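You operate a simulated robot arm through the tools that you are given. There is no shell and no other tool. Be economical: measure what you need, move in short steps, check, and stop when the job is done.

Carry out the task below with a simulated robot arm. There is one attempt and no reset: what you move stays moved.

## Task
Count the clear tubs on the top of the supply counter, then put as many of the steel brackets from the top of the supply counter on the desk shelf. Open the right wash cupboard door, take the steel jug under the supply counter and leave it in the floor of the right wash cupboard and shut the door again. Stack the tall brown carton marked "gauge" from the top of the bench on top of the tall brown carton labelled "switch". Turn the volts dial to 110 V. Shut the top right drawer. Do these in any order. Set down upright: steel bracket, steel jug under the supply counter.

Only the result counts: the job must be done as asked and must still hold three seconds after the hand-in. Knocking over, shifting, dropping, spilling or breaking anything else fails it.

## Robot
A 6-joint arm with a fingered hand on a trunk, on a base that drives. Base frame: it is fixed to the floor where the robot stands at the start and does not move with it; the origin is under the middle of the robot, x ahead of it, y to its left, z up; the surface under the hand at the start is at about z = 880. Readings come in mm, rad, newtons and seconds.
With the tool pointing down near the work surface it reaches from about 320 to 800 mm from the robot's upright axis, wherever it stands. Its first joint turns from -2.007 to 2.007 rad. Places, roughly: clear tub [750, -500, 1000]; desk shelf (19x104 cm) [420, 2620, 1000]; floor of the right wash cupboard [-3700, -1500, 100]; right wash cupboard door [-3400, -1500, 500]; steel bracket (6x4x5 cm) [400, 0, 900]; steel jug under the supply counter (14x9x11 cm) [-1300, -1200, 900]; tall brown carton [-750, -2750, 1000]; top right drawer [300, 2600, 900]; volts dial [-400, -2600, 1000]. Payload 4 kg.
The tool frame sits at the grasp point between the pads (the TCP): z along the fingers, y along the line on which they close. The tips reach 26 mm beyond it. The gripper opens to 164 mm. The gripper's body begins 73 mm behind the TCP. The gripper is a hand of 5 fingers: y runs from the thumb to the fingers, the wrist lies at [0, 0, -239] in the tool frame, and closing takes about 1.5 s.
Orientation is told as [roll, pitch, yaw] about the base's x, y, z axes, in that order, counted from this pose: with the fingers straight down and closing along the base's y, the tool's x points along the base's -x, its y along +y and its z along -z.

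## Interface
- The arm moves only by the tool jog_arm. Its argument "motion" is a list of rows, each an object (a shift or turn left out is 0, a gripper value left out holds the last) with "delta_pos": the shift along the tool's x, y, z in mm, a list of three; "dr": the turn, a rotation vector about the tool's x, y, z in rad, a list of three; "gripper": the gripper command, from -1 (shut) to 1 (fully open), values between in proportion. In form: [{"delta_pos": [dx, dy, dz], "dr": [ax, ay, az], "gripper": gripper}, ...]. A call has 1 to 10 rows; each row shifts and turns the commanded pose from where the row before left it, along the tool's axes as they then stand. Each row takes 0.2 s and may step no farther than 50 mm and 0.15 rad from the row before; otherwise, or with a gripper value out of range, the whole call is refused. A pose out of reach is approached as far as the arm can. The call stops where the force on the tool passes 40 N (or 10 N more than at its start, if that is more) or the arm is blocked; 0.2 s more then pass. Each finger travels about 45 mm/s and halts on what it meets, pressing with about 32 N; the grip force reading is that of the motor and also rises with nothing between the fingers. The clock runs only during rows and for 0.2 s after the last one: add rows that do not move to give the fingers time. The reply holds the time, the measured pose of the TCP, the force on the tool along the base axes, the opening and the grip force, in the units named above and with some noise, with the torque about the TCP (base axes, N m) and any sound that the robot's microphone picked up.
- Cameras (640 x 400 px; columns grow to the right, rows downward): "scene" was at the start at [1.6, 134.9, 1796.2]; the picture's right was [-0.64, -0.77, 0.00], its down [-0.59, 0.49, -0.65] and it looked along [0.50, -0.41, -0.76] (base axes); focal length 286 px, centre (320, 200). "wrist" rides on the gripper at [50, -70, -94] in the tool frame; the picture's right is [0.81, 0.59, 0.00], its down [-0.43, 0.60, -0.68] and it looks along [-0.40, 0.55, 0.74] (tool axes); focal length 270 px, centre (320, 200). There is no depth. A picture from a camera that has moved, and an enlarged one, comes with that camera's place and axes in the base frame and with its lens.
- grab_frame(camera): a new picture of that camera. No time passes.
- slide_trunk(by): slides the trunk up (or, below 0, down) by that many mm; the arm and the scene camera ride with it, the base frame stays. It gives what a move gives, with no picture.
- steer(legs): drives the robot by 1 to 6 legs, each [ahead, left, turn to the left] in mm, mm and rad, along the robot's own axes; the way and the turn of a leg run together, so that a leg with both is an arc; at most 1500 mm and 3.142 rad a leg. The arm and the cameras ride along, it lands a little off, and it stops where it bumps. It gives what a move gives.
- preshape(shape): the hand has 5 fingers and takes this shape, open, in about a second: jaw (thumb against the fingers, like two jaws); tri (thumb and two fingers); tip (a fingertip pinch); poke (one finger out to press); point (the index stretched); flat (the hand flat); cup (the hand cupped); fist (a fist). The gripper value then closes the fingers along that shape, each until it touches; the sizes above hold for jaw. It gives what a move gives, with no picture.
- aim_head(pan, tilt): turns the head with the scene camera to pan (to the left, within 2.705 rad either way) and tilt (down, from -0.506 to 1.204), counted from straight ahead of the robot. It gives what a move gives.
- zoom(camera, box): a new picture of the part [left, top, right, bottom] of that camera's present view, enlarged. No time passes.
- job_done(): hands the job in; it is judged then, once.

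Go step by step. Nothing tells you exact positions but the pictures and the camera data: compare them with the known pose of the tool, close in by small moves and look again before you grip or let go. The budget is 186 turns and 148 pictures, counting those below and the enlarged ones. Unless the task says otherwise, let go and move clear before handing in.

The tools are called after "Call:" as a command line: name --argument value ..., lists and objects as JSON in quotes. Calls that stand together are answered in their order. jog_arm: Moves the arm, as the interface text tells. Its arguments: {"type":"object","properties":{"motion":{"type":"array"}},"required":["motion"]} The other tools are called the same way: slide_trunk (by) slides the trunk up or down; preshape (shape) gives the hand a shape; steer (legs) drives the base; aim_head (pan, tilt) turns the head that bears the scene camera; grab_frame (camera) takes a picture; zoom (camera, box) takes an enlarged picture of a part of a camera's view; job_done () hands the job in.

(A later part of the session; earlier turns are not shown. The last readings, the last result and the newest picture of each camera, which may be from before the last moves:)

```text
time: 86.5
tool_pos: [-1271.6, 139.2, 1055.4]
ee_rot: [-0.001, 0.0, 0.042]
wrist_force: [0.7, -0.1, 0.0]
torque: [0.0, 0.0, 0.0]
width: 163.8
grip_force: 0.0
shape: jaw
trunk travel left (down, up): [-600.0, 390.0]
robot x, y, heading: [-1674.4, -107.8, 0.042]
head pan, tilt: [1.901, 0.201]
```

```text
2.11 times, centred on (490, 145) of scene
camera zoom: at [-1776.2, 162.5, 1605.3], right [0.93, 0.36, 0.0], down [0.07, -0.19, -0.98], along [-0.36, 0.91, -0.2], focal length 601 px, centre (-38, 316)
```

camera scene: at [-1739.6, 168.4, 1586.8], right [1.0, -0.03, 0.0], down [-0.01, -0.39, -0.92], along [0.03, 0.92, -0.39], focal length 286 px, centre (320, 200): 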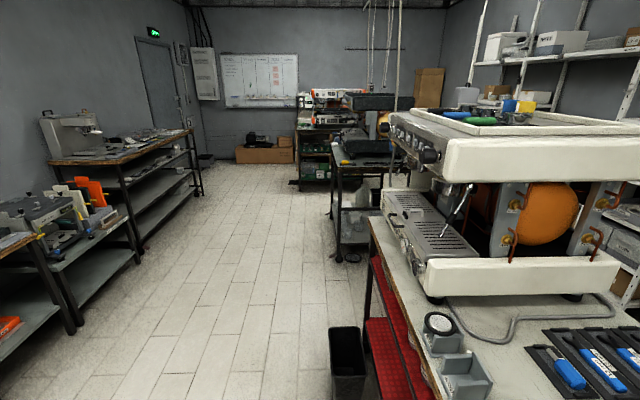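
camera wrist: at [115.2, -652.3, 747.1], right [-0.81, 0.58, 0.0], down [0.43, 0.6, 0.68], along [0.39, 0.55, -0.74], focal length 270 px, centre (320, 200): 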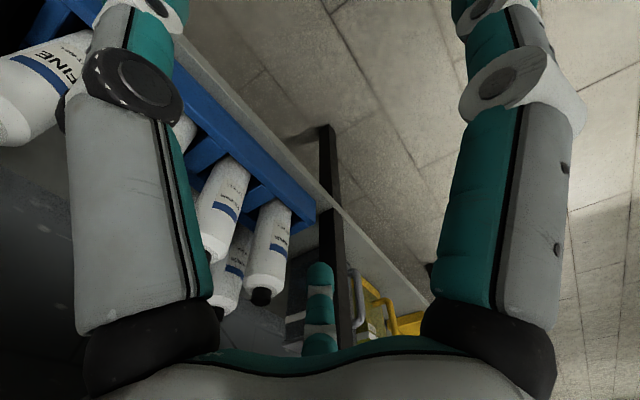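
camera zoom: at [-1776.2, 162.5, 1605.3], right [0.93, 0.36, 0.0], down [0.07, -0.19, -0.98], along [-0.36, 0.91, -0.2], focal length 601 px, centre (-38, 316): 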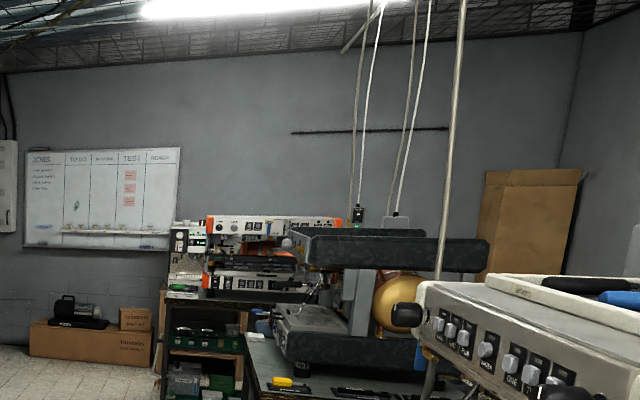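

Several steel jugs exist in the room (middle table, its shelf, kit table shelf), but brackets only on the front counter. One spot there remains unseen: behind the black bin in the right bay, so I'll check it.

Call:
steer --legs '[[1350, 0, -0.04], [150, -350, 0]]'

Call:
slide_trunk --by -400

Call:
aim_head --pan -0.6 --tilt 0.45

Call:
grab_frame --camera "scene"

```text
time: 95.3
tool_pos: [268.3, -148.3, 1055.0]
ee_rot: [-0.001, 0.0, 0.022]
wrist_force: [0.4, 0.5, -0.1]
torque: [0.02, 0.04, -0.01]
width: 163.9
grip_force: 0.0
shape: jaw
trunk travel left (down, up): [-600.0, 390.0]
robot x, y, heading: [-141.4, -385.9, 0.023]
head pan, tilt: [1.901, 0.201]
```

```text
time: 97.1
tool_pos: [269.9, -146.3, 902.6]
ee_rot: [0.009, -0.015, 0.021]
wrist_force: [-4.6, -2.1, 15.5]
torque: [0.19, -0.98, -0.08]
width: 164.1
grip_force: 0.1
shape: jaw
trunk travel left (down, up): [-439.0, 551.0]
robot x, y, heading: [-146.0, -384.2, 0.023]
head pan, tilt: [1.901, 0.201]
stopped: the force on the tool passed its limit at 60 N (the readings are from after the stop); the commanded pose is now the measured one
```

```text
time: 99.3
tool_pos: [268.1, -147.5, 900.6]
ee_rot: [0.008, -0.014, 0.021]
wrist_force: [-7.5, -2.0, 22.3]
torque: [0.33, -1.55, -0.07]
width: 163.8
grip_force: 0.1
shape: jaw
trunk travel left (down, up): [-439.0, 551.0]
robot x, y, heading: [-142.0, -383.9, 0.023]
head pan, tilt: [-0.6, 0.45]
```

```text
108 pictures are left
camera scene: at [-129.6, -252.5, 1421.7], right [-0.55, -0.84, 0.0], down [-0.36, 0.24, -0.9], along [0.75, -0.49, -0.43], focal length 286 px, centre (320, 200)
```

scene: 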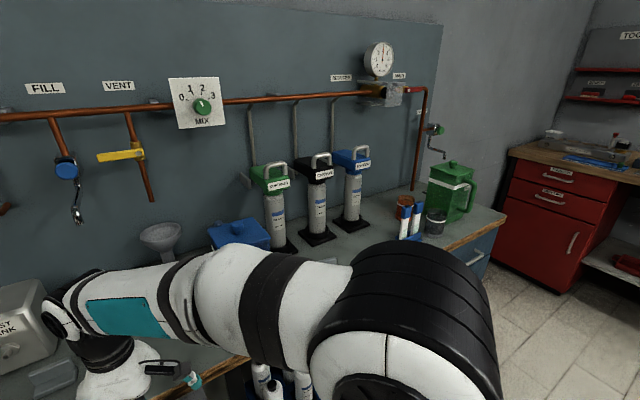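

The hand touched the counter edge since I stood further in than planned; I lift it clear at once and check nothing shifted.

Call:
slide_trunk --by 150

Call:
steer --legs '[[-160, 0, -0.02]]'

Call:
slide_trunk --by -400

Call:
grab_frame --camera "scene"

```text
time: 101.1
tool_pos: [269.3, -146.9, 1050.8]
ee_rot: [0.007, -0.01, 0.021]
wrist_force: [-0.2, 0.4, 0.2]
torque: [0.03, 0.03, 0.04]
width: 164.2
grip_force: 0.0
shape: jaw
trunk travel left (down, up): [-589.0, 401.0]
robot x, y, heading: [-141.5, -383.7, 0.019]
head pan, tilt: [-0.6, 0.45]
```

```text
time: 102.5
tool_pos: [111.2, -157.2, 1050.7]
ee_rot: [0.007, -0.011, 0.001]
wrist_force: [-0.2, -0.2, 0.4]
torque: [0.02, -0.06, -0.01]
width: 163.9
grip_force: 0.1
shape: jaw
trunk travel left (down, up): [-589.0, 401.0]
robot x, y, heading: [-305.3, -385.3, -0.001]
head pan, tilt: [-0.6, 0.45]
```

```text
time: 106.3
tool_pos: [112.0, -157.0, 650.2]
ee_rot: [0.005, -0.014, 0.002]
wrist_force: [0.6, 0.0, -0.5]
torque: [0.0, 0.0, -0.01]
width: 163.9
grip_force: 0.1
shape: jaw
trunk travel left (down, up): [-189.0, 801.0]
robot x, y, heading: [-301.4, -386.9, 0.0]
head pan, tilt: [-0.6, 0.45]
```

```text
107 pictures are left
camera scene: at [-286.6, -253.5, 1171.6], right [-0.56, -0.83, 0.0], down [-0.36, 0.25, -0.9], along [0.74, -0.51, -0.44], focal length 286 px, centre (320, 200)
```

scene: 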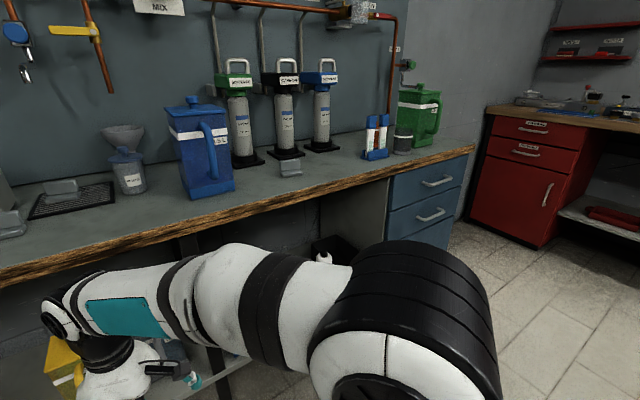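

Call:
jog_arm --motion '[{"delta_pos": [0, -50, 0], "dr": [0, 0, 0.12]}, {"delta_pos": [0, -50, 0]}, {"delta_pos": [0, -50, 0]}, {"delta_pos": [0, -50, 0]}, {"delta_pos": [0, -50, 0]}, {"delta_pos": [0, -50, 0]}, {"delta_pos": [0, -50, 0]}, {"delta_pos": [0, -50, 0]}, {"delta_pos": [0, -50, 0]}, {"delta_pos": [0, -50, 0]}]'

Call:
jog_arm --motion '[{"delta_pos": [0, -40, 0], "dr": [0, 0, 0.14]}, {"delta_pos": [0, -40, 0], "dr": [0, 0, 0.14]}, {"dr": [0, 0, 0.14]}, {"dr": [0, 0, 0.14]}, {"dr": [0, 0, 0.14]}, {"dr": [0, 0, 0.14]}]'

Call:
grab_frame --camera "wrist"

Call:
grab_frame --camera "scene"

```text
time: 108.5
tool_pos: [61.0, -652.3, 642.9]
ee_rot: [0.007, -0.012, -0.12]
wrist_force: [-0.1, -0.5, -0.3]
torque: [-0.03, 0.0, 0.03]
width: 164.3
grip_force: 0.0
shape: jaw
trunk travel left (down, up): [-189.0, 801.0]
robot x, y, heading: [-304.4, -386.9, 0.002]
head pan, tilt: [-0.6, 0.45]
```

```text
time: 109.9
tool_pos: [44.8, -732.4, 646.2]
ee_rot: [0.014, 0.0, -0.962]
wrist_force: [-0.9, -0.4, -0.3]
torque: [0.01, -0.02, 0.02]
width: 164.0
grip_force: 0.2
shape: jaw
trunk travel left (down, up): [-189.0, 801.0]
robot x, y, heading: [-307.0, -387.6, 0.002]
head pan, tilt: [-0.6, 0.45]
```

```text
106 pictures are left
camera wrist: at [-42.4, -730.9, 736.7], right [0.02, 1.0, 0.01], down [0.73, -0.02, 0.69], along [0.69, -0.01, -0.73], focal length 270 px, centre (320, 200)
```

wrist: 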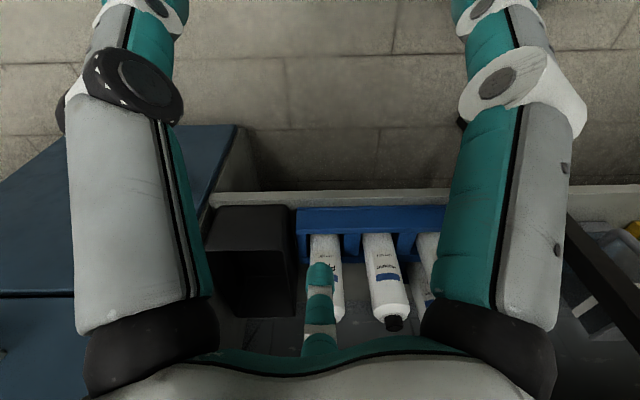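

```text
105 pictures are left
camera scene: at [-286.6, -253.6, 1171.6], right [-0.56, -0.83, 0.0], down [-0.36, 0.25, -0.9], along [0.74, -0.51, -0.44], focal length 286 px, centre (320, 200)
```

scene: 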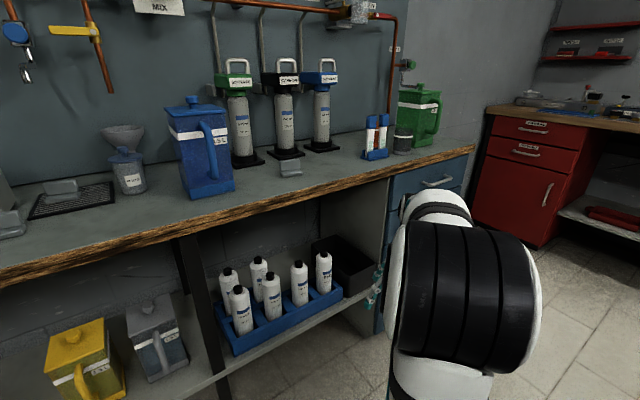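

Nothing hides there either. I'll take a close look at the middle tables next, raising the trunk for a better view.

Call:
jog_arm --motion '[{"delta_pos": [0, 0, 0], "dr": [0, 0, -0.14]}, {"dr": [0, 0, -0.14]}, {"dr": [0, 0, -0.14]}, {"dr": [0, 0, -0.14]}, {"dr": [0, 0, -0.14]}, {"dr": [0, 0, -0.14]}, {"dr": [0.0, 0.0, -0.12]}]'

Call:
slide_trunk --by 400

Call:
aim_head --pan -2.3 --tilt 0.5

Call:
grab_frame --camera "scene"

```text
time: 111.5
tool_pos: [44.8, -732.9, 645.3]
ee_rot: [0.007, -0.012, 0.004]
wrist_force: [-0.2, -0.1, -0.4]
torque: [0.0, 0.0, 0.0]
width: 164.3
grip_force: 0.0
shape: jaw
trunk travel left (down, up): [-189.0, 801.0]
robot x, y, heading: [-309.1, -389.6, -0.004]
head pan, tilt: [-0.6, 0.45]
```

```text
time: 115.4
tool_pos: [44.3, -732.7, 1046.4]
ee_rot: [0.006, -0.012, -0.001]
wrist_force: [0.9, 0.7, 0.1]
torque: [0.02, -0.01, 0.01]
width: 163.9
grip_force: 0.0
shape: jaw
trunk travel left (down, up): [-589.0, 401.0]
robot x, y, heading: [-305.4, -387.0, -0.001]
head pan, tilt: [-0.6, 0.45]
```

```text
time: 117.1
tool_pos: [45.0, -731.1, 1046.1]
ee_rot: [0.008, -0.013, 0.002]
wrist_force: [0.4, -0.3, 0.6]
torque: [-0.03, 0.01, 0.01]
width: 163.9
grip_force: 0.1
shape: jaw
trunk travel left (down, up): [-589.0, 401.0]
robot x, y, heading: [-304.6, -382.4, 0.003]
head pan, tilt: [-2.3, 0.499]
```

```text
104 pictures are left
camera scene: at [-423.1, -269.6, 1567.1], right [-0.75, 0.67, 0.0], down [0.32, 0.36, -0.88], along [-0.58, -0.66, -0.48], focal length 286 px, centre (320, 200)
```

scene: 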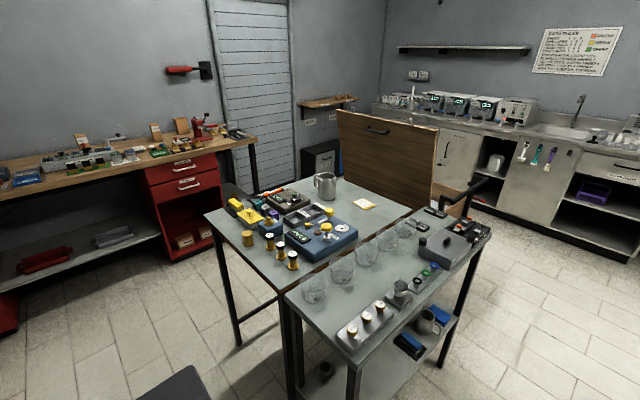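

Call:
zoom --camera "scene" --box '[270, 160, 510, 390]'

Call:
zoom --camera "scene" --box '[0, 100, 260, 262]'

```text
1.74 times, centred on (390, 275) of scene
camera zoom: at [-423.1, -269.6, 1567.1], right [-0.75, 0.67, 0.0], down [0.32, 0.36, -0.88], along [-0.58, -0.66, -0.48], focal length 496 px, centre (198, 70)
```

zoom: 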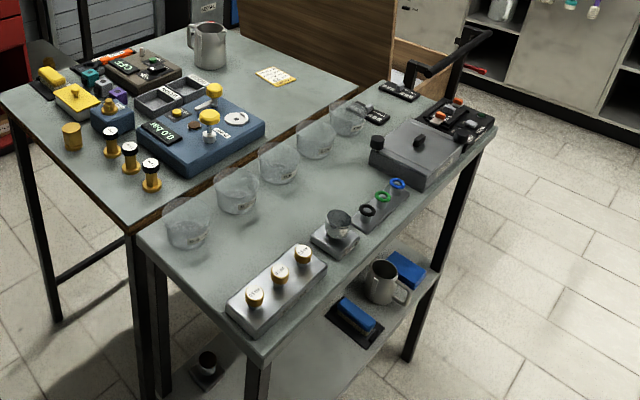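

```text
2.46 times, centred on (130, 181) of scene
camera zoom: at [-423.1, -269.6, 1567.1], right [-0.75, 0.67, 0.0], down [0.32, 0.36, -0.88], along [-0.58, -0.66, -0.48], focal length 703 px, centre (788, 247)
```

zoom: 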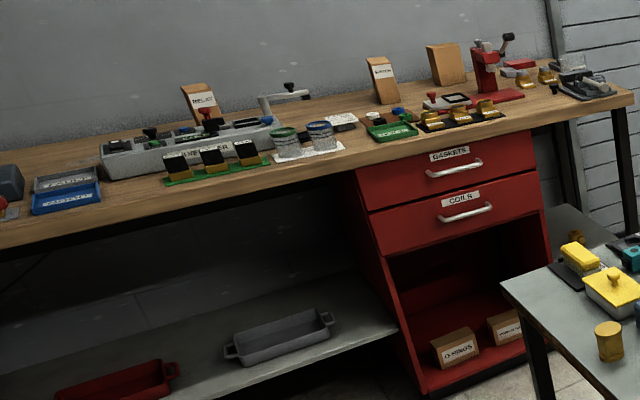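

No brackets on the middle tables either, so the counter ahead is the supply counter. The floor beneath its lower shelf is still unseen, so I'll check it from further back with the trunk low.

Call:
steer --legs '[[0, 330, 0], [-700, 0, 0]]'

Call:
slide_trunk --by -400

Call:
slide_trunk --by -180

Call:
aim_head --pan 0.0 --tilt 0.35

Call:
grab_frame --camera "scene"

Call:
zoom --camera "scene" --box '[60, 180, 380, 380]'

```text
time: 122.6
tool_pos: [-654.7, -419.3, 1045.8]
ee_rot: [0.006, -0.013, -0.002]
wrist_force: [-0.6, 0.3, 0.1]
torque: [0.01, -0.03, 0.02]
width: 164.2
grip_force: 0.0
shape: jaw
trunk travel left (down, up): [-589.0, 401.0]
robot x, y, heading: [-1002.1, -71.1, -0.001]
head pan, tilt: [-2.3, 0.499]
```

```text
time: 126.5
tool_pos: [-653.6, -420.5, 646.6]
ee_rot: [0.008, -0.011, -0.001]
wrist_force: [-0.6, 0.2, 0.0]
torque: [-0.03, -0.04, 0.0]
width: 163.9
grip_force: 0.0
shape: jaw
trunk travel left (down, up): [-189.0, 801.0]
robot x, y, heading: [-1002.1, -74.0, 0.002]
head pan, tilt: [-2.3, 0.499]
```

```text
time: 128.5
tool_pos: [-655.6, -419.8, 464.7]
ee_rot: [0.006, -0.013, -0.002]
wrist_force: [-0.6, 1.5, 0.9]
torque: [-0.02, -0.04, 0.02]
width: 163.6
grip_force: 0.0
shape: jaw
trunk travel left (down, up): [-9.0, 981.0]
robot x, y, heading: [-1005.6, -68.4, -0.002]
head pan, tilt: [-2.3, 0.499]
```

```text
time: 130.6
tool_pos: [-654.1, -419.3, 466.9]
ee_rot: [0.006, -0.012, -0.001]
wrist_force: [0.5, 1.2, -0.1]
torque: [0.0, 0.0, 0.06]
width: 163.9
grip_force: 0.1
shape: jaw
trunk travel left (down, up): [-9.0, 981.0]
robot x, y, heading: [-1001.6, -71.0, 0.004]
head pan, tilt: [0.0, 0.351]
```

```text
101 pictures are left
camera scene: at [-966.4, 111.8, 1000.8], right [0.0, -1.0, 0.0], down [-0.34, 0.0, -0.94], along [0.94, 0.0, -0.34], focal length 286 px, centre (320, 200)
```

scene: 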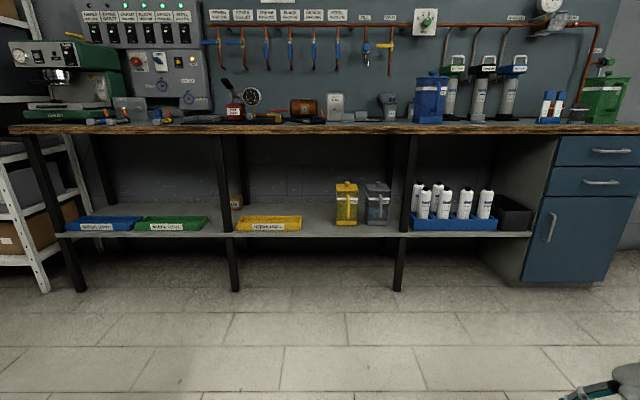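

```text
2.00 times, centred on (220, 280) of scene
camera zoom: at [-966.4, 111.8, 1000.8], right [0.0, -1.0, 0.0], down [-0.34, 0.0, -0.94], along [0.94, 0.0, -0.34], focal length 571 px, centre (520, 40)
```

zoom: 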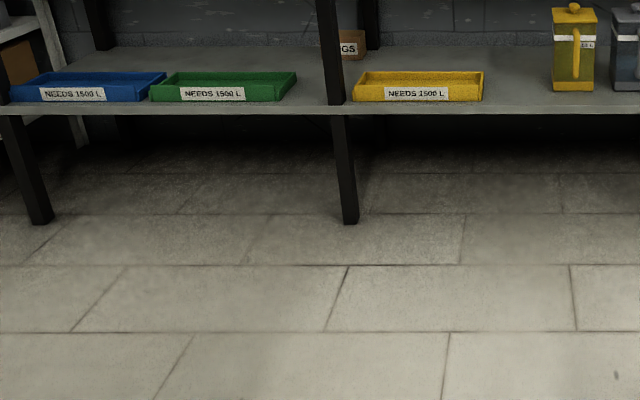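

Nothing on the floor beneath it. I'll inspect the kit table and the far coffee counter up close before deciding on the jug.

Call:
steer --legs '[[-1400, 50, 0], [-100, 50, 2.9]]'

Call:
slide_trunk --by 400

Call:
aim_head --pan -0.45 --tilt 0.45

Call:
grab_frame --camera "scene"

Call:
aim_head --pan -1.0 --tilt 0.3

Call:
grab_frame --camera "scene"

```text
time: 144.4
tool_pos: [-2693.3, 354.5, 465.9]
ee_rot: [0.007, -0.014, 2.868]
wrist_force: [0.4, 0.5, -0.2]
torque: [-0.04, 0.0, 0.03]
width: 164.1
grip_force: 0.1
shape: jaw
trunk travel left (down, up): [-9.0, 981.0]
robot x, y, heading: [-2450.7, -78.0, 2.872]
head pan, tilt: [0.0, 0.351]
cut short: leg 2
```

```text
time: 148.2
tool_pos: [-2691.7, 354.7, 866.5]
ee_rot: [0.007, -0.012, 2.867]
wrist_force: [-0.3, 0.2, -0.5]
torque: [0.0, -0.02, 0.04]
width: 163.8
grip_force: 0.1
shape: jaw
trunk travel left (down, up): [-409.0, 581.0]
robot x, y, heading: [-2448.6, -77.9, 2.866]
head pan, tilt: [0.0, 0.351]
```

```text
time: 149.1
tool_pos: [-2693.5, 354.8, 864.7]
ee_rot: [0.007, -0.013, 2.867]
wrist_force: [0.8, -0.6, 0.1]
torque: [0.04, 0.02, -0.03]
width: 163.6
grip_force: 0.1
shape: jaw
trunk travel left (down, up): [-409.0, 581.0]
robot x, y, heading: [-2450.8, -77.4, 2.869]
head pan, tilt: [-0.45, 0.45]
```

```text
99 pictures are left
camera scene: at [-2510.3, -208.9, 1391.6], right [0.66, 0.75, 0.0], down [0.33, -0.29, -0.9], along [-0.67, 0.6, -0.44], focal length 286 px, centre (320, 200)
```

scene: 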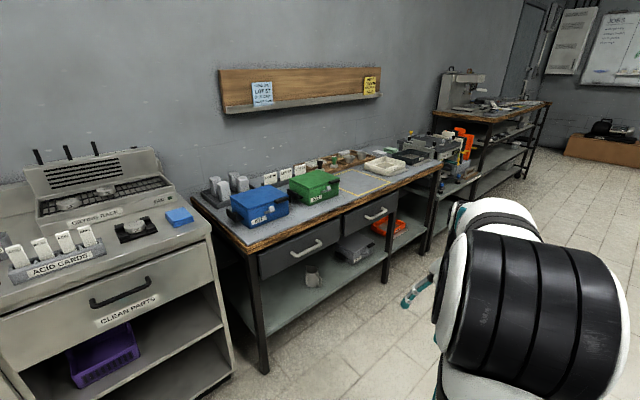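

```text
time: 150.1
tool_pos: [-2693.5, 355.8, 866.0]
ee_rot: [0.007, -0.013, 2.868]
wrist_force: [-0.1, -0.3, 0.1]
torque: [0.04, 0.01, 0.01]
width: 164.1
grip_force: 0.1
shape: jaw
trunk travel left (down, up): [-409.0, 581.0]
robot x, y, heading: [-2454.6, -76.6, 2.867]
head pan, tilt: [-1.0, 0.3]
```

```text
98 pictures are left
camera scene: at [-2468.8, -180.5, 1405.5], right [0.96, 0.29, 0.0], down [0.09, -0.28, -0.96], along [-0.28, 0.91, -0.3], focal length 286 px, centre (320, 200)
```

scene: 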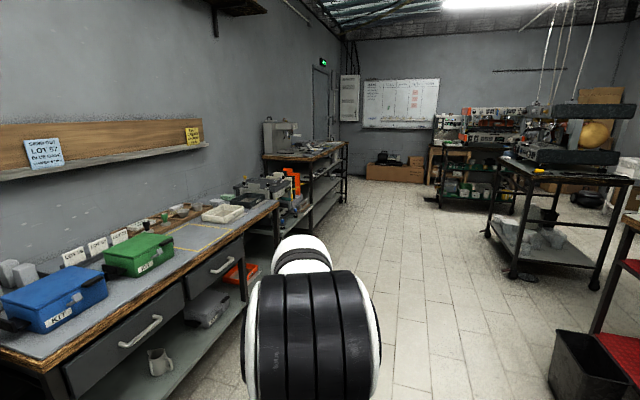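

The kit table has a same-sized steel jug on its shelf but no brackets. The far coffee counter also has a jug and tubs under it; I'll drive there and see whether brackets lie on top.

Call:
steer --legs '[[0, 0, -1.3], [1200, 0, 0]]'

Call:
aim_head --pan 0.5 --tilt 0.35

Call:
grab_frame --camera "scene"

Call:
aim_head --pan -0.8 --tilt 0.3

Call:
grab_frame --camera "scene"

```text
time: 159.5
tool_pos: [-2079.5, 1502.2, 866.7]
ee_rot: [0.007, -0.014, 1.553]
wrist_force: [0.1, 0.5, -0.1]
torque: [-0.02, -0.02, -0.04]
width: 163.9
grip_force: 0.0
shape: jaw
trunk travel left (down, up): [-409.0, 581.0]
robot x, y, heading: [-2431.6, 1163.7, 1.552]
head pan, tilt: [-1.0, 0.3]
```

```text
time: 161.1
tool_pos: [-2079.9, 1502.7, 865.0]
ee_rot: [0.008, -0.012, 1.552]
wrist_force: [-0.9, -0.7, -0.1]
torque: [-0.02, -0.03, 0.0]
width: 164.0
grip_force: 0.0
shape: jaw
trunk travel left (down, up): [-409.0, 581.0]
robot x, y, heading: [-2433.5, 1157.9, 1.548]
head pan, tilt: [0.499, 0.351]
```

```text
97 pictures are left
camera scene: at [-2660.5, 1185.2, 1400.8], right [0.89, 0.46, 0.0], down [0.16, -0.3, -0.94], along [-0.43, 0.83, -0.34], focal length 286 px, centre (320, 200)
```

scene: 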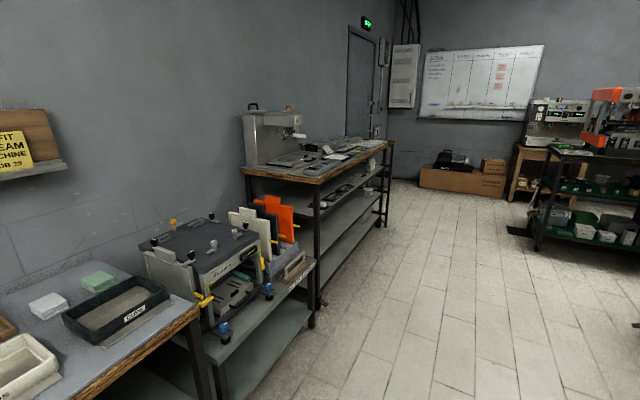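

```text
time: 162.6
tool_pos: [-2079.4, 1502.9, 865.3]
ee_rot: [0.007, -0.013, 1.551]
wrist_force: [0.4, 0.1, 0.0]
torque: [0.02, 0.01, -0.03]
width: 163.9
grip_force: 0.0
shape: jaw
trunk travel left (down, up): [-409.0, 581.0]
robot x, y, heading: [-2435.6, 1162.1, 1.553]
head pan, tilt: [-0.799, 0.3]
```

```text
96 pictures are left
camera scene: at [-2549.5, 1166.4, 1405.5], right [0.68, -0.73, 0.0], down [-0.22, -0.2, -0.96], along [0.7, 0.65, -0.3], focal length 286 px, centre (320, 200)
```

scene: 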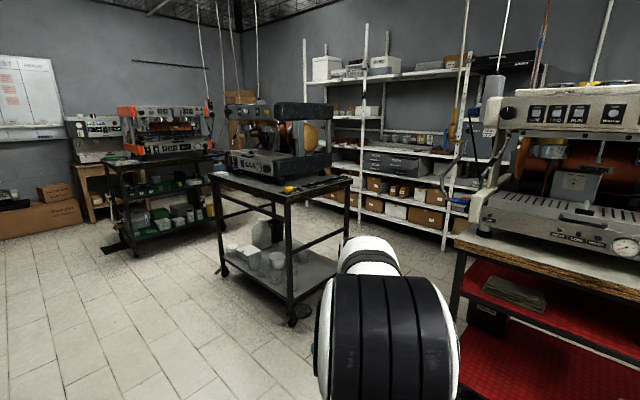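

Call:
zoom --camera "scene" --box '[60, 80, 360, 320]'

Call:
zoom --camera "scene" --box '[300, 40, 520, 250]'

Call:
aim_head --pan 0.4 --tilt 0.3

Call:
zoom --camera "scene" --box '[180, 100, 380, 320]'

```text
1.67 times, centred on (210, 200) of scene
camera zoom: at [-2549.5, 1166.4, 1405.5], right [0.68, -0.73, 0.0], down [-0.22, -0.2, -0.96], along [0.7, 0.65, -0.3], focal length 476 px, centre (503, 200)
```

zoom: 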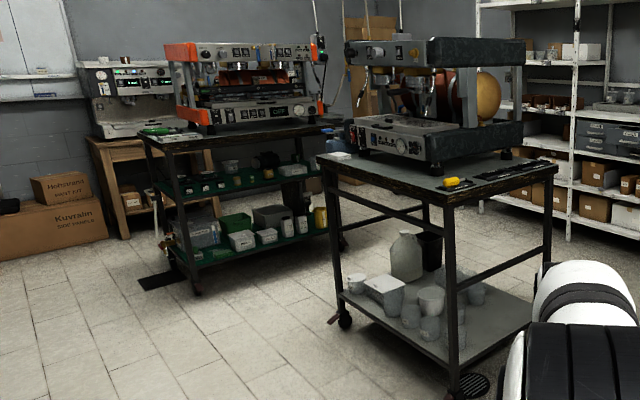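

```text
1.90 times, centred on (410, 145) of scene
camera zoom: at [-2549.5, 1166.4, 1405.5], right [0.68, -0.73, 0.0], down [-0.22, -0.2, -0.96], along [0.7, 0.65, -0.3], focal length 544 px, centre (149, 305)
```

zoom: 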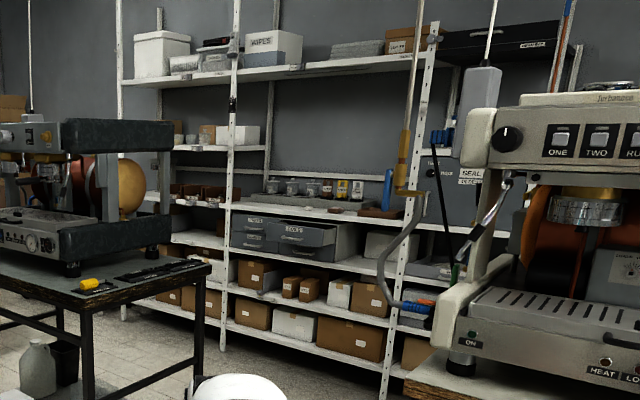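

```text
time: 164.0
tool_pos: [-2078.9, 1501.8, 865.9]
ee_rot: [0.008, -0.012, 1.552]
wrist_force: [-0.3, 0.5, 0.3]
torque: [0.01, 0.02, 0.01]
width: 164.1
grip_force: 0.0
shape: jaw
trunk travel left (down, up): [-409.0, 581.0]
robot x, y, heading: [-2434.4, 1158.1, 1.553]
head pan, tilt: [0.4, 0.3]
```

```text
1.82 times, centred on (280, 210) of scene
camera zoom: at [-2652.2, 1189.3, 1405.5], right [0.93, 0.37, 0.0], down [0.11, -0.27, -0.96], along [-0.35, 0.89, -0.3], focal length 519 px, centre (393, 182)
```

zoom: 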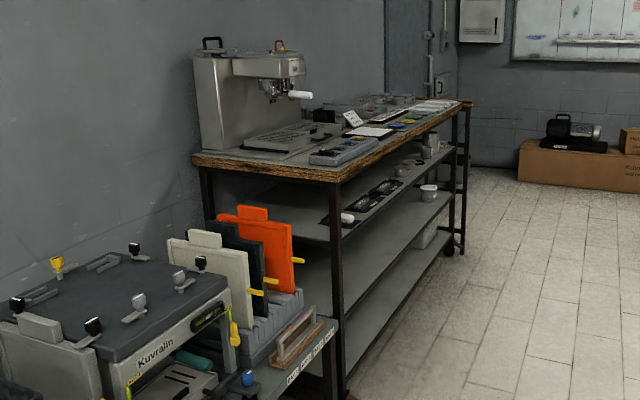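

The "desk" seems to be the grey drawer unit in the rack with an open drawer and a shelf above holding tubs. A jug could still hide directly behind the two pitchers under the supply counter, so I'll return there and view from the left.

Call:
steer --legs '[[-1230, 0, 0], [0, 0, -1.55], [1400, -40, 0], [750, 0, 0]]'

Call:
slide_trunk --by -300

Call:
steer --legs '[[80, 450, 0]]'

Call:
aim_head --pan -0.9 --tilt 0.4

Call:
grab_frame --camera "scene"

```text
time: 177.7
tool_pos: [-1327.8, -426.1, 865.0]
ee_rot: [0.024, -0.001, -0.048]
wrist_force: [-0.4, 15.6, 0.8]
torque: [-0.04, -0.01, -0.06]
width: 163.5
grip_force: 0.1
shape: jaw
trunk travel left (down, up): [-409.0, 581.0]
robot x, y, heading: [-1664.3, -73.0, -0.035]
head pan, tilt: [0.4, 0.3]
stopped in leg 3: the force on the tool passed its limit at 79 N (the readings are from after the stop); the commanded pose is now the measured one
```

```text
time: 178.8
tool_pos: [-1327.5, -430.4, 805.5]
ee_rot: [-0.004, -0.015, -0.053]
wrist_force: [-9.3, 25.7, 16.5]
torque: [-3.76, 0.02, -2.45]
width: 163.9
grip_force: 0.1
shape: jaw
trunk travel left (down, up): [-340.0, 650.0]
robot x, y, heading: [-1662.1, -69.7, -0.034]
head pan, tilt: [0.4, 0.3]
stopped: the force on the tool passed its limit at 90 N (the readings are from after the stop); the commanded pose is now the measured one
```

```text
time: 180.9
tool_pos: [-1260.1, -126.1, 804.7]
ee_rot: [-0.003, -0.014, -0.054]
wrist_force: [-0.1, -0.1, 0.0]
torque: [0.02, 0.07, 0.02]
width: 163.8
grip_force: 0.1
shape: jaw
trunk travel left (down, up): [-340.0, 650.0]
robot x, y, heading: [-1590.2, 234.6, -0.042]
head pan, tilt: [0.4, 0.3]
stopped in leg 1: the robot was blocked; the commanded pose is now the measured one
```

```text
time: 182.4
tool_pos: [-1260.6, -126.4, 805.5]
ee_rot: [-0.006, -0.015, -0.055]
wrist_force: [-0.5, 0.5, 0.6]
torque: [-0.03, -0.01, 0.02]
width: 163.9
grip_force: 0.0
shape: jaw
trunk travel left (down, up): [-340.0, 650.0]
robot x, y, heading: [-1593.5, 232.5, -0.039]
head pan, tilt: [-0.901, 0.4]
```

```text
92 pictures are left
camera scene: at [-1589.6, 346.7, 1326.3], right [-0.81, -0.59, 0.0], down [-0.23, 0.31, -0.92], along [0.54, -0.74, -0.39], focal length 286 px, centre (320, 200)
```

scene: 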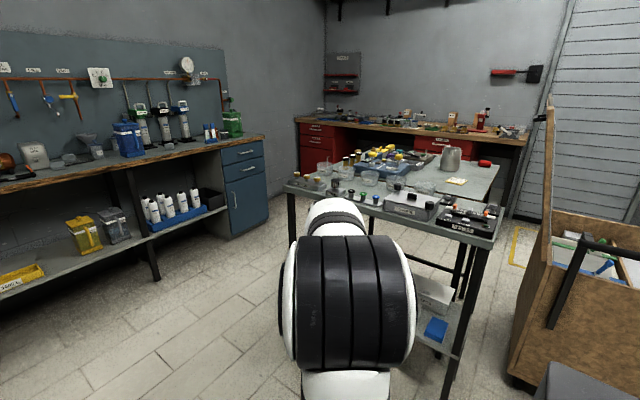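

I batched too much: the hand touched the middle table and the base met the cart. I check for damage and will move in single, checked steps from here.

Call:
zoom --camera "scene" --box '[280, 130, 520, 350]'

Call:
aim_head --pan 1.2 --tilt 0.9

Call:
grab_frame --camera "scene"

```text
1.82 times, centred on (400, 240) of scene
camera zoom: at [-1589.6, 346.7, 1326.3], right [-0.81, -0.59, 0.0], down [-0.23, 0.31, -0.92], along [0.54, -0.74, -0.39], focal length 519 px, centre (174, 127)
```

zoom: 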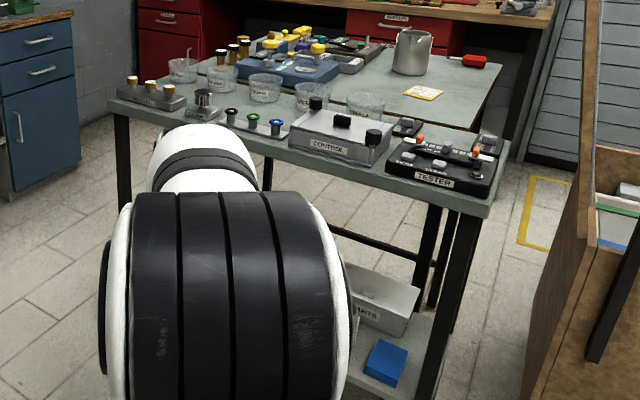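

```text
time: 184.4
tool_pos: [-1260.3, -127.8, 805.3]
ee_rot: [-0.005, -0.015, -0.054]
wrist_force: [0.1, -0.8, 0.4]
torque: [0.01, -0.01, 0.02]
width: 163.9
grip_force: 0.0
shape: jaw
trunk travel left (down, up): [-340.0, 650.0]
robot x, y, heading: [-1593.6, 233.2, -0.04]
head pan, tilt: [1.201, 0.901]
```

```text
90 pictures are left
camera scene: at [-1614.0, 490.9, 1283.3], right [0.92, -0.4, 0.0], down [-0.31, -0.72, -0.62], along [0.25, 0.57, -0.78], focal length 286 px, centre (320, 200)
```

scene: 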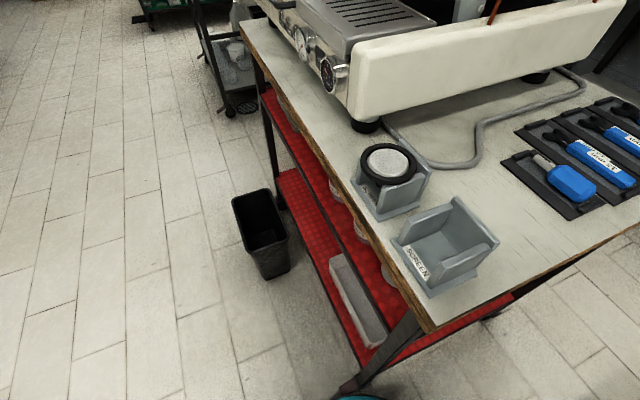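

Nothing seems displaced. I'll bring the hand in front of the robot's middle and then drive on.

Call:
jog_arm --motion '[{"delta_pos": [0, 50, 0]}, {"delta_pos": [0, 50, 0]}, {"delta_pos": [0, 50, 0]}, {"delta_pos": [0, 50, 0]}, {"delta_pos": [0, 50, 0]}, {"delta_pos": [-10, 50, 0]}, {"delta_pos": [-10, 40, 0]}]'

Call:
steer --legs '[[0, -250, 0.04]]'

```text
refused: row 6 steps farther than a row can; nothing moved
```

```text
time: 186.2
tool_pos: [-1251.9, -362.2, 804.2]
ee_rot: [-0.004, -0.013, -0.018]
wrist_force: [-0.3, -0.5, -0.3]
torque: [0.02, 0.01, -0.03]
width: 163.9
grip_force: 0.0
shape: jaw
trunk travel left (down, up): [-340.0, 650.0]
robot x, y, heading: [-1600.4, -16.1, -0.002]
head pan, tilt: [1.201, 0.901]
```

Call:
jog_arm --motion '[{"delta_pos": [0, 48, 0]}, {"delta_pos": [0, 48, 0]}, {"delta_pos": [0, 48, 0]}, {"delta_pos": [0, 48, 0]}, {"delta_pos": [0, 48, 0]}, {"delta_pos": [0, 48, 0]}, {"delta_pos": [0, 48, 0]}, {"delta_pos": [0, 0, -45]}]'

Call:
steer --legs '[[1300, -20, 0]]'

Call:
aim_head --pan -0.5 --tilt 0.4

Call:
grab_frame --camera "scene"

```text
time: 188.0
tool_pos: [-1209.0, -28.9, 828.7]
ee_rot: [-0.004, 0.012, -0.015]
wrist_force: [0.6, 0.1, 0.3]
torque: [0.02, 0.0, -0.01]
width: 164.1
grip_force: 0.0
shape: jaw
out of reach, approached as far as the arm can: row 5, 6, 7, 8
trunk travel left (down, up): [-340.0, 650.0]
robot x, y, heading: [-1598.4, -16.6, -0.003]
head pan, tilt: [1.201, 0.901]
```

```text
time: 194.4
tool_pos: [67.1, -44.8, 832.2]
ee_rot: [-0.004, 0.01, -0.009]
wrist_force: [0.4, -0.6, -0.7]
torque: [0.01, 0.0, 0.02]
width: 164.2
grip_force: 0.0
shape: jaw
trunk travel left (down, up): [-340.0, 650.0]
robot x, y, heading: [-322.2, -30.7, 0.003]
head pan, tilt: [1.201, 0.901]
```

```text
time: 196.2
tool_pos: [65.2, -44.8, 831.7]
ee_rot: [-0.003, 0.014, -0.008]
wrist_force: [0.3, -0.3, -0.2]
torque: [-0.01, 0.01, 0.0]
width: 164.0
grip_force: 0.1
shape: jaw
trunk travel left (down, up): [-340.0, 650.0]
robot x, y, heading: [-322.9, -29.0, 0.005]
head pan, tilt: [-0.499, 0.4]
```

```text
89 pictures are left
camera scene: at [-300.8, 109.3, 1326.3], right [-0.47, -0.88, 0.0], down [-0.34, 0.18, -0.92], along [0.81, -0.44, -0.39], focal length 286 px, centre (320, 200)
```

scene: 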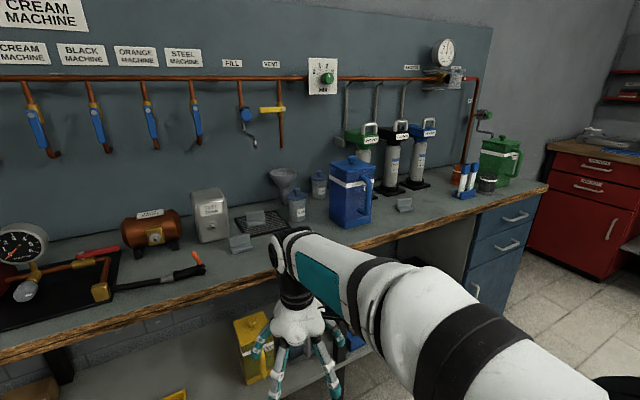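

Call:
steer --legs '[[0, 480, 0]]'

Call:
slide_trunk --by -250

Call:
aim_head --pan -0.75 --tilt 0.35

Call:
grab_frame --camera "scene"

```text
time: 199.0
tool_pos: [63.6, 421.6, 831.6]
ee_rot: [-0.003, 0.011, -0.013]
wrist_force: [0.2, -0.2, -1.0]
torque: [0.01, 0.02, 0.0]
width: 164.0
grip_force: 0.0
shape: jaw
trunk travel left (down, up): [-340.0, 650.0]
robot x, y, heading: [-322.7, 436.7, 0.001]
head pan, tilt: [-0.499, 0.4]
```

```text
time: 201.5
tool_pos: [68.5, 422.0, 570.3]
ee_rot: [-0.004, 0.046, -0.013]
wrist_force: [0.4, 0.7, 0.5]
torque: [-0.01, -0.02, -0.04]
width: 164.1
grip_force: 0.1
shape: jaw
trunk travel left (down, up): [-90.0, 900.0]
robot x, y, heading: [-324.8, 437.1, 0.004]
head pan, tilt: [-0.499, 0.4]
```

```text
time: 202.3
tool_pos: [69.3, 422.4, 568.1]
ee_rot: [-0.005, 0.048, -0.012]
wrist_force: [0.3, 0.3, -0.4]
torque: [0.0, 0.02, 0.0]
width: 163.5
grip_force: 0.1
shape: jaw
trunk travel left (down, up): [-90.0, 900.0]
robot x, y, heading: [-323.4, 434.5, 0.001]
head pan, tilt: [-0.75, 0.351]
```

```text
88 pictures are left
camera scene: at [-307.6, 557.5, 1080.1], right [-0.68, -0.73, 0.01], down [-0.26, 0.23, -0.94], along [0.69, -0.64, -0.35], focal length 286 px, centre (320, 200)
```

scene: 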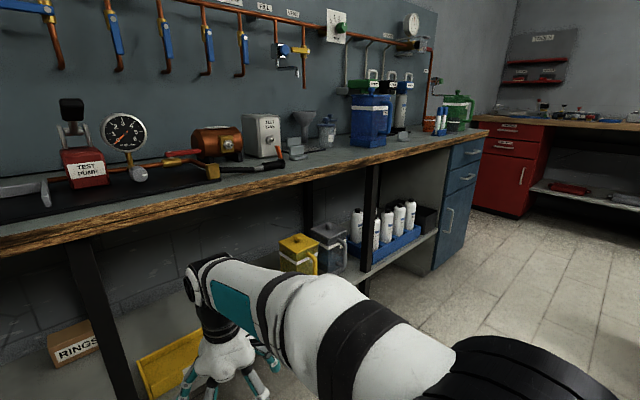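

No jug is behind the pitchers. One last check: a steeper look straight into the black bin, with the trunk higher.

Call:
steer --legs '[[60, -1100, 0]]'

Call:
slide_trunk --by 400

Call:
aim_head --pan -0.4 --tilt 0.85

Call:
grab_frame --camera "scene"

```text
time: 207.9
tool_pos: [119.0, -671.4, 568.4]
ee_rot: [-0.004, 0.046, -0.028]
wrist_force: [-0.5, 0.1, 0.2]
torque: [-0.01, 0.01, -0.02]
width: 163.8
grip_force: 0.0
shape: jaw
trunk travel left (down, up): [-90.0, 900.0]
robot x, y, heading: [-271.2, -649.0, -0.015]
head pan, tilt: [-0.75, 0.351]
```

```text
time: 211.7
tool_pos: [115.8, -671.4, 971.7]
ee_rot: [-0.004, 0.04, -0.031]
wrist_force: [-0.9, 0.0, -0.1]
torque: [0.01, -0.04, 0.02]
width: 163.8
grip_force: 0.1
shape: jaw
trunk travel left (down, up): [-490.0, 500.0]
robot x, y, heading: [-272.7, -651.6, -0.014]
head pan, tilt: [-0.75, 0.351]
```

```text
time: 212.7
tool_pos: [116.6, -670.8, 972.7]
ee_rot: [-0.004, 0.041, -0.03]
wrist_force: [-0.2, -0.5, 0.2]
torque: [0.01, 0.03, -0.01]
width: 163.9
grip_force: 0.1
shape: jaw
trunk travel left (down, up): [-490.0, 500.0]
robot x, y, heading: [-272.2, -650.9, -0.015]
head pan, tilt: [-0.4, 0.85]
```

```text
87 pictures are left
camera scene: at [-256.8, -496.1, 1437.2], right [-0.4, -0.91, 0.0], down [-0.69, 0.3, -0.66], along [0.6, -0.27, -0.75], focal length 286 px, centre (320, 200)
```

scene: 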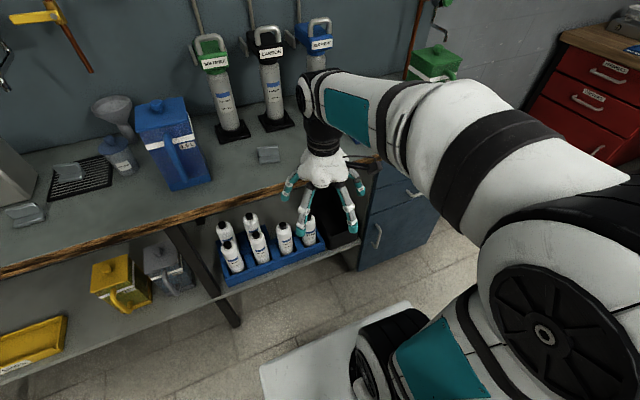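

Call:
zoom --camera "scene" --box '[290, 180, 400, 280]'

Call:
grab_frame --camera "wrist"

```text
4.00 times, centred on (345, 230) of scene
camera zoom: at [-256.8, -496.1, 1437.2], right [-0.4, -0.91, 0.0], down [-0.69, 0.3, -0.66], along [0.6, -0.27, -0.75], focal length 1142 px, centre (220, 80)
```

zoom: 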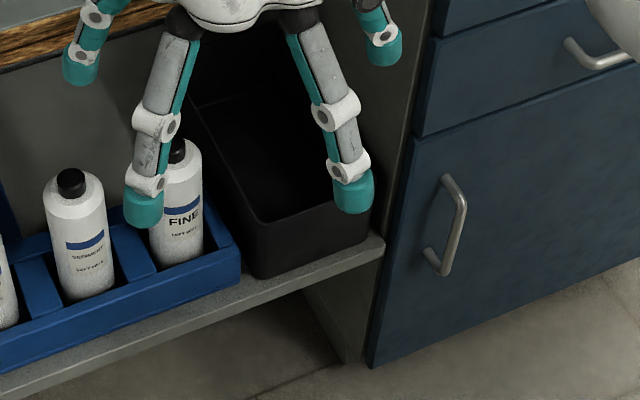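

```text
85 pictures are left
camera wrist: at [67.6, -739.1, 1065.5], right [-0.79, 0.61, 0.03], down [0.48, 0.58, 0.66], along [0.38, 0.53, -0.75], focal length 270 px, centre (320, 200)
```

wrist: 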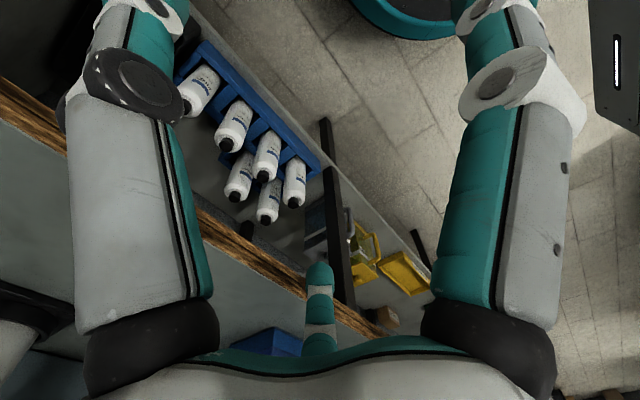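

The bin is empty. I take the jug at the hinted spot [-1300,-1200,900] (on the middle table) as the meant one. The tub count is 2, so two brackets go to the desk shelf; I start with the bracket near [411,-623], looking at its shape first.

Call:
zoom --camera "scene" --box '[220, 120, 320, 190]'

Call:
zoom --camera "scene" --box '[0, 80, 220, 240]'

Call:
steer --legs '[[150, 0, 0.015]]'

```text
5.71 times, centred on (270, 155) of scene
camera zoom: at [-256.8, -496.1, 1437.2], right [-0.4, -0.91, 0.0], down [-0.69, 0.3, -0.66], along [0.6, -0.27, -0.75], focal length 1631 px, centre (606, 457)
```

zoom: 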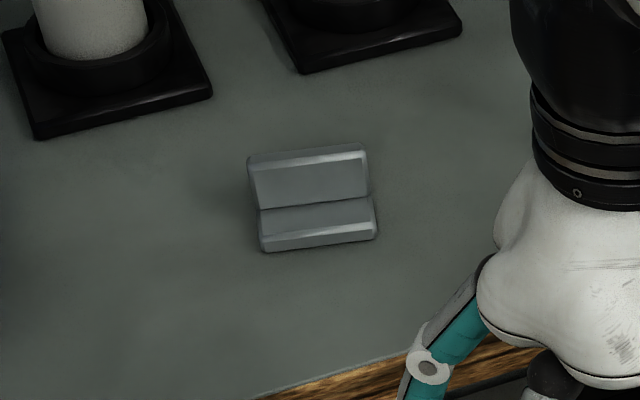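

```text
2.50 times, centred on (110, 160) of scene
camera zoom: at [-256.8, -496.1, 1437.2], right [-0.4, -0.91, 0.0], down [-0.69, 0.3, -0.66], along [0.6, -0.27, -0.75], focal length 714 px, centre (845, 300)
```

zoom: 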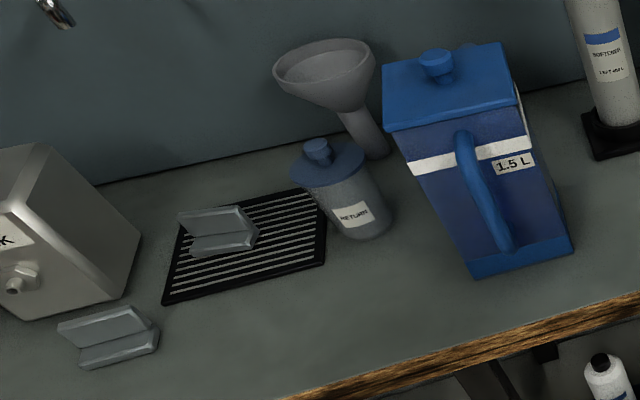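

```text
time: 214.0
tool_pos: [265.6, -665.9, 971.2]
ee_rot: [-0.004, 0.04, -0.013]
wrist_force: [0.3, -0.1, 0.0]
torque: [-0.04, 0.0, 0.0]
width: 164.0
grip_force: 0.1
shape: jaw
trunk travel left (down, up): [-490.0, 500.0]
robot x, y, heading: [-125.5, -653.5, -0.002]
head pan, tilt: [-0.4, 0.85]
```

Call:
jog_arm --motion '[{"delta_pos": [0, 0, -20], "dr": [0, -0.04, 0]}, {"delta_pos": [-44, 14, 0], "dr": [0, 0, 0]}, {"delta_pos": [-44, 14, 0]}, {"delta_pos": [-44, 14, 0]}, {"dr": [0, 0, 0.14]}, {"dr": [0, 0, 0.14]}]'

Call:
grab_frame --camera "wrist"

Call:
aim_head --pan -0.2 --tilt 0.85

Call:
grab_frame --camera "scene"

```text
time: 215.4
tool_pos: [397.3, -625.6, 991.8]
ee_rot: [-0.005, -0.001, -0.296]
wrist_force: [-0.2, 0.2, -0.5]
torque: [0.0, -0.05, 0.02]
width: 163.6
grip_force: 0.0
shape: jaw
trunk travel left (down, up): [-490.0, 500.0]
robot x, y, heading: [-126.5, -650.4, 0.004]
head pan, tilt: [-0.4, 0.85]
```

```text
82 pictures are left
camera wrist: at [329.8, -676.2, 1083.7], right [-0.6, 0.8, 0.0], down [0.59, 0.45, 0.68], along [0.54, 0.41, -0.74], focal length 270 px, centre (320, 200)
```

wrist: 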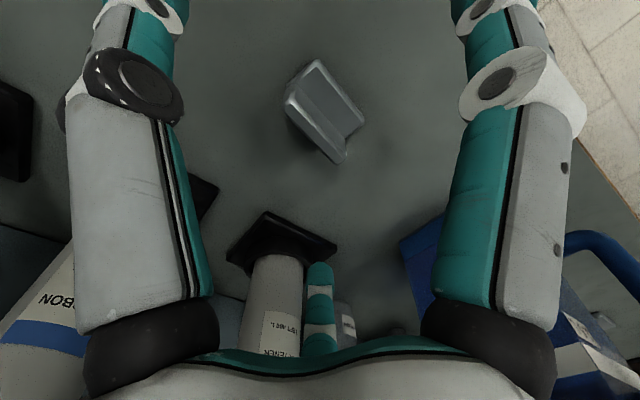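

```text
time: 216.2
tool_pos: [399.0, -624.4, 991.9]
ee_rot: [-0.004, -0.002, -0.296]
wrist_force: [0.5, 0.7, -0.2]
torque: [0.02, 0.02, 0.0]
width: 164.2
grip_force: 0.0
shape: jaw
trunk travel left (down, up): [-490.0, 500.0]
robot x, y, heading: [-126.9, -652.3, 0.001]
head pan, tilt: [-0.201, 0.85]
```

```text
81 pictures are left
camera scene: at [-105.8, -482.2, 1437.2], right [-0.2, -0.98, 0.0], down [-0.74, 0.15, -0.66], along [0.65, -0.13, -0.75], focal length 286 px, centre (320, 200)
```

scene: 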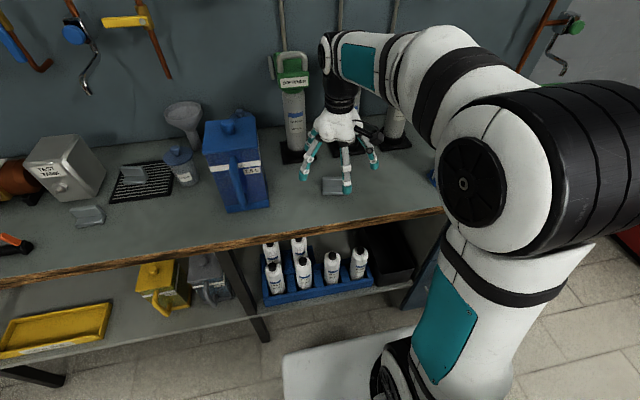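

The bracket sits right under the hand, axis turned about 0.22 rad. I turn slightly, go down and grip it by its ends.

Call:
jog_arm --motion '[{"dr": [0, 0, -0.07]}, {"delta_pos": [0, 0, 30]}, {"delta_pos": [0, 0, 30]}, {"delta_pos": [0, 0, 18]}]'

Call:
grab_frame --camera "wrist"

```text
time: 217.2
tool_pos: [399.2, -627.6, 914.0]
ee_rot: [-0.003, -0.001, -0.223]
wrist_force: [1.3, 0.3, -0.3]
torque: [0.03, -0.01, -0.02]
width: 163.9
grip_force: 0.0
shape: jaw
trunk travel left (down, up): [-490.0, 500.0]
robot x, y, heading: [-125.3, -649.2, -0.005]
head pan, tilt: [-0.201, 0.85]
```

```text
80 pictures are left
camera wrist: at [334.7, -684.0, 1006.1], right [-0.66, 0.75, 0.0], down [0.55, 0.49, 0.68], along [0.51, 0.44, -0.74], focal length 270 px, centre (320, 200)
```

wrist: 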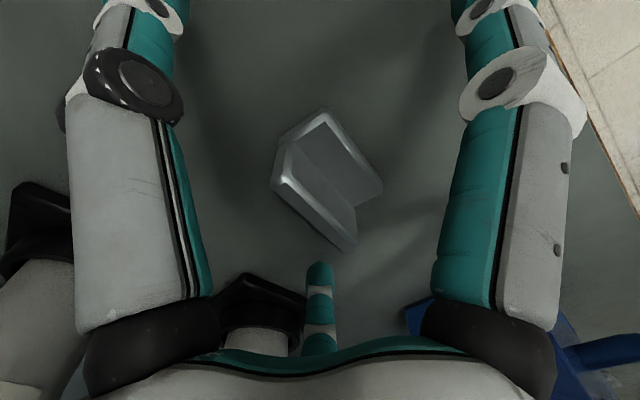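

Call:
jog_arm --motion '[{"gripper": -1}, {}, {}, {}, {}, {}, {}, {}, {}, {}]'

Call:
jog_arm --motion '[{"delta_pos": [0, 0, -40]}, {"delta_pos": [0, 0, -40]}, {"delta_pos": [0, 0, -40]}, {"delta_pos": [0, 0, -40]}, {"delta_pos": [0, 0, -40]}, {"delta_pos": [0, 0, -40]}]'

Call:
grab_frame --camera "wrist"

```text
time: 219.3
tool_pos: [399.0, -628.8, 917.4]
ee_rot: [-0.001, -0.005, -0.223]
wrist_force: [2.5, -4.0, 31.5]
torque: [-0.11, 0.47, -0.01]
width: 25.8
grip_force: 31.7
shape: jaw
trunk travel left (down, up): [-490.0, 500.0]
robot x, y, heading: [-123.0, -653.1, 0.005]
head pan, tilt: [-0.201, 0.85]
```

```text
time: 220.8
tool_pos: [394.9, -624.8, 1051.3]
ee_rot: [0.0, -0.009, -0.223]
wrist_force: [0.5, 0.2, -1.5]
torque: [-0.03, 0.05, 0.02]
width: 22.9
grip_force: 32.0
shape: jaw
out of reach, approached as far as the arm can: row 4, 5, 6
trunk travel left (down, up): [-490.0, 500.0]
robot x, y, heading: [-125.7, -650.1, 0.003]
head pan, tilt: [-0.201, 0.85]
```

```text
79 pictures are left
camera wrist: at [329.2, -681.1, 1142.0], right [-0.66, 0.75, -0.01], down [0.55, 0.49, 0.68], along [0.52, 0.44, -0.73], focal length 270 px, centre (320, 200)
```

wrist: 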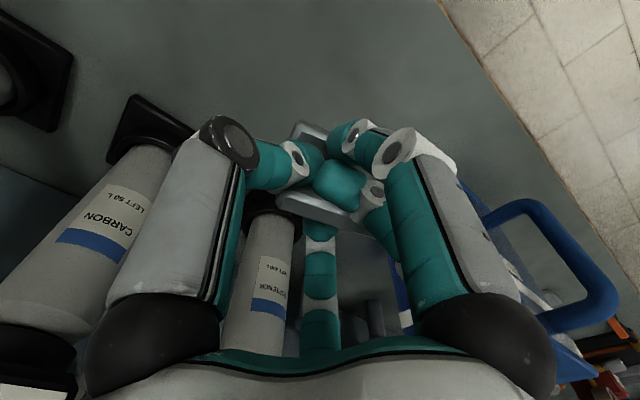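

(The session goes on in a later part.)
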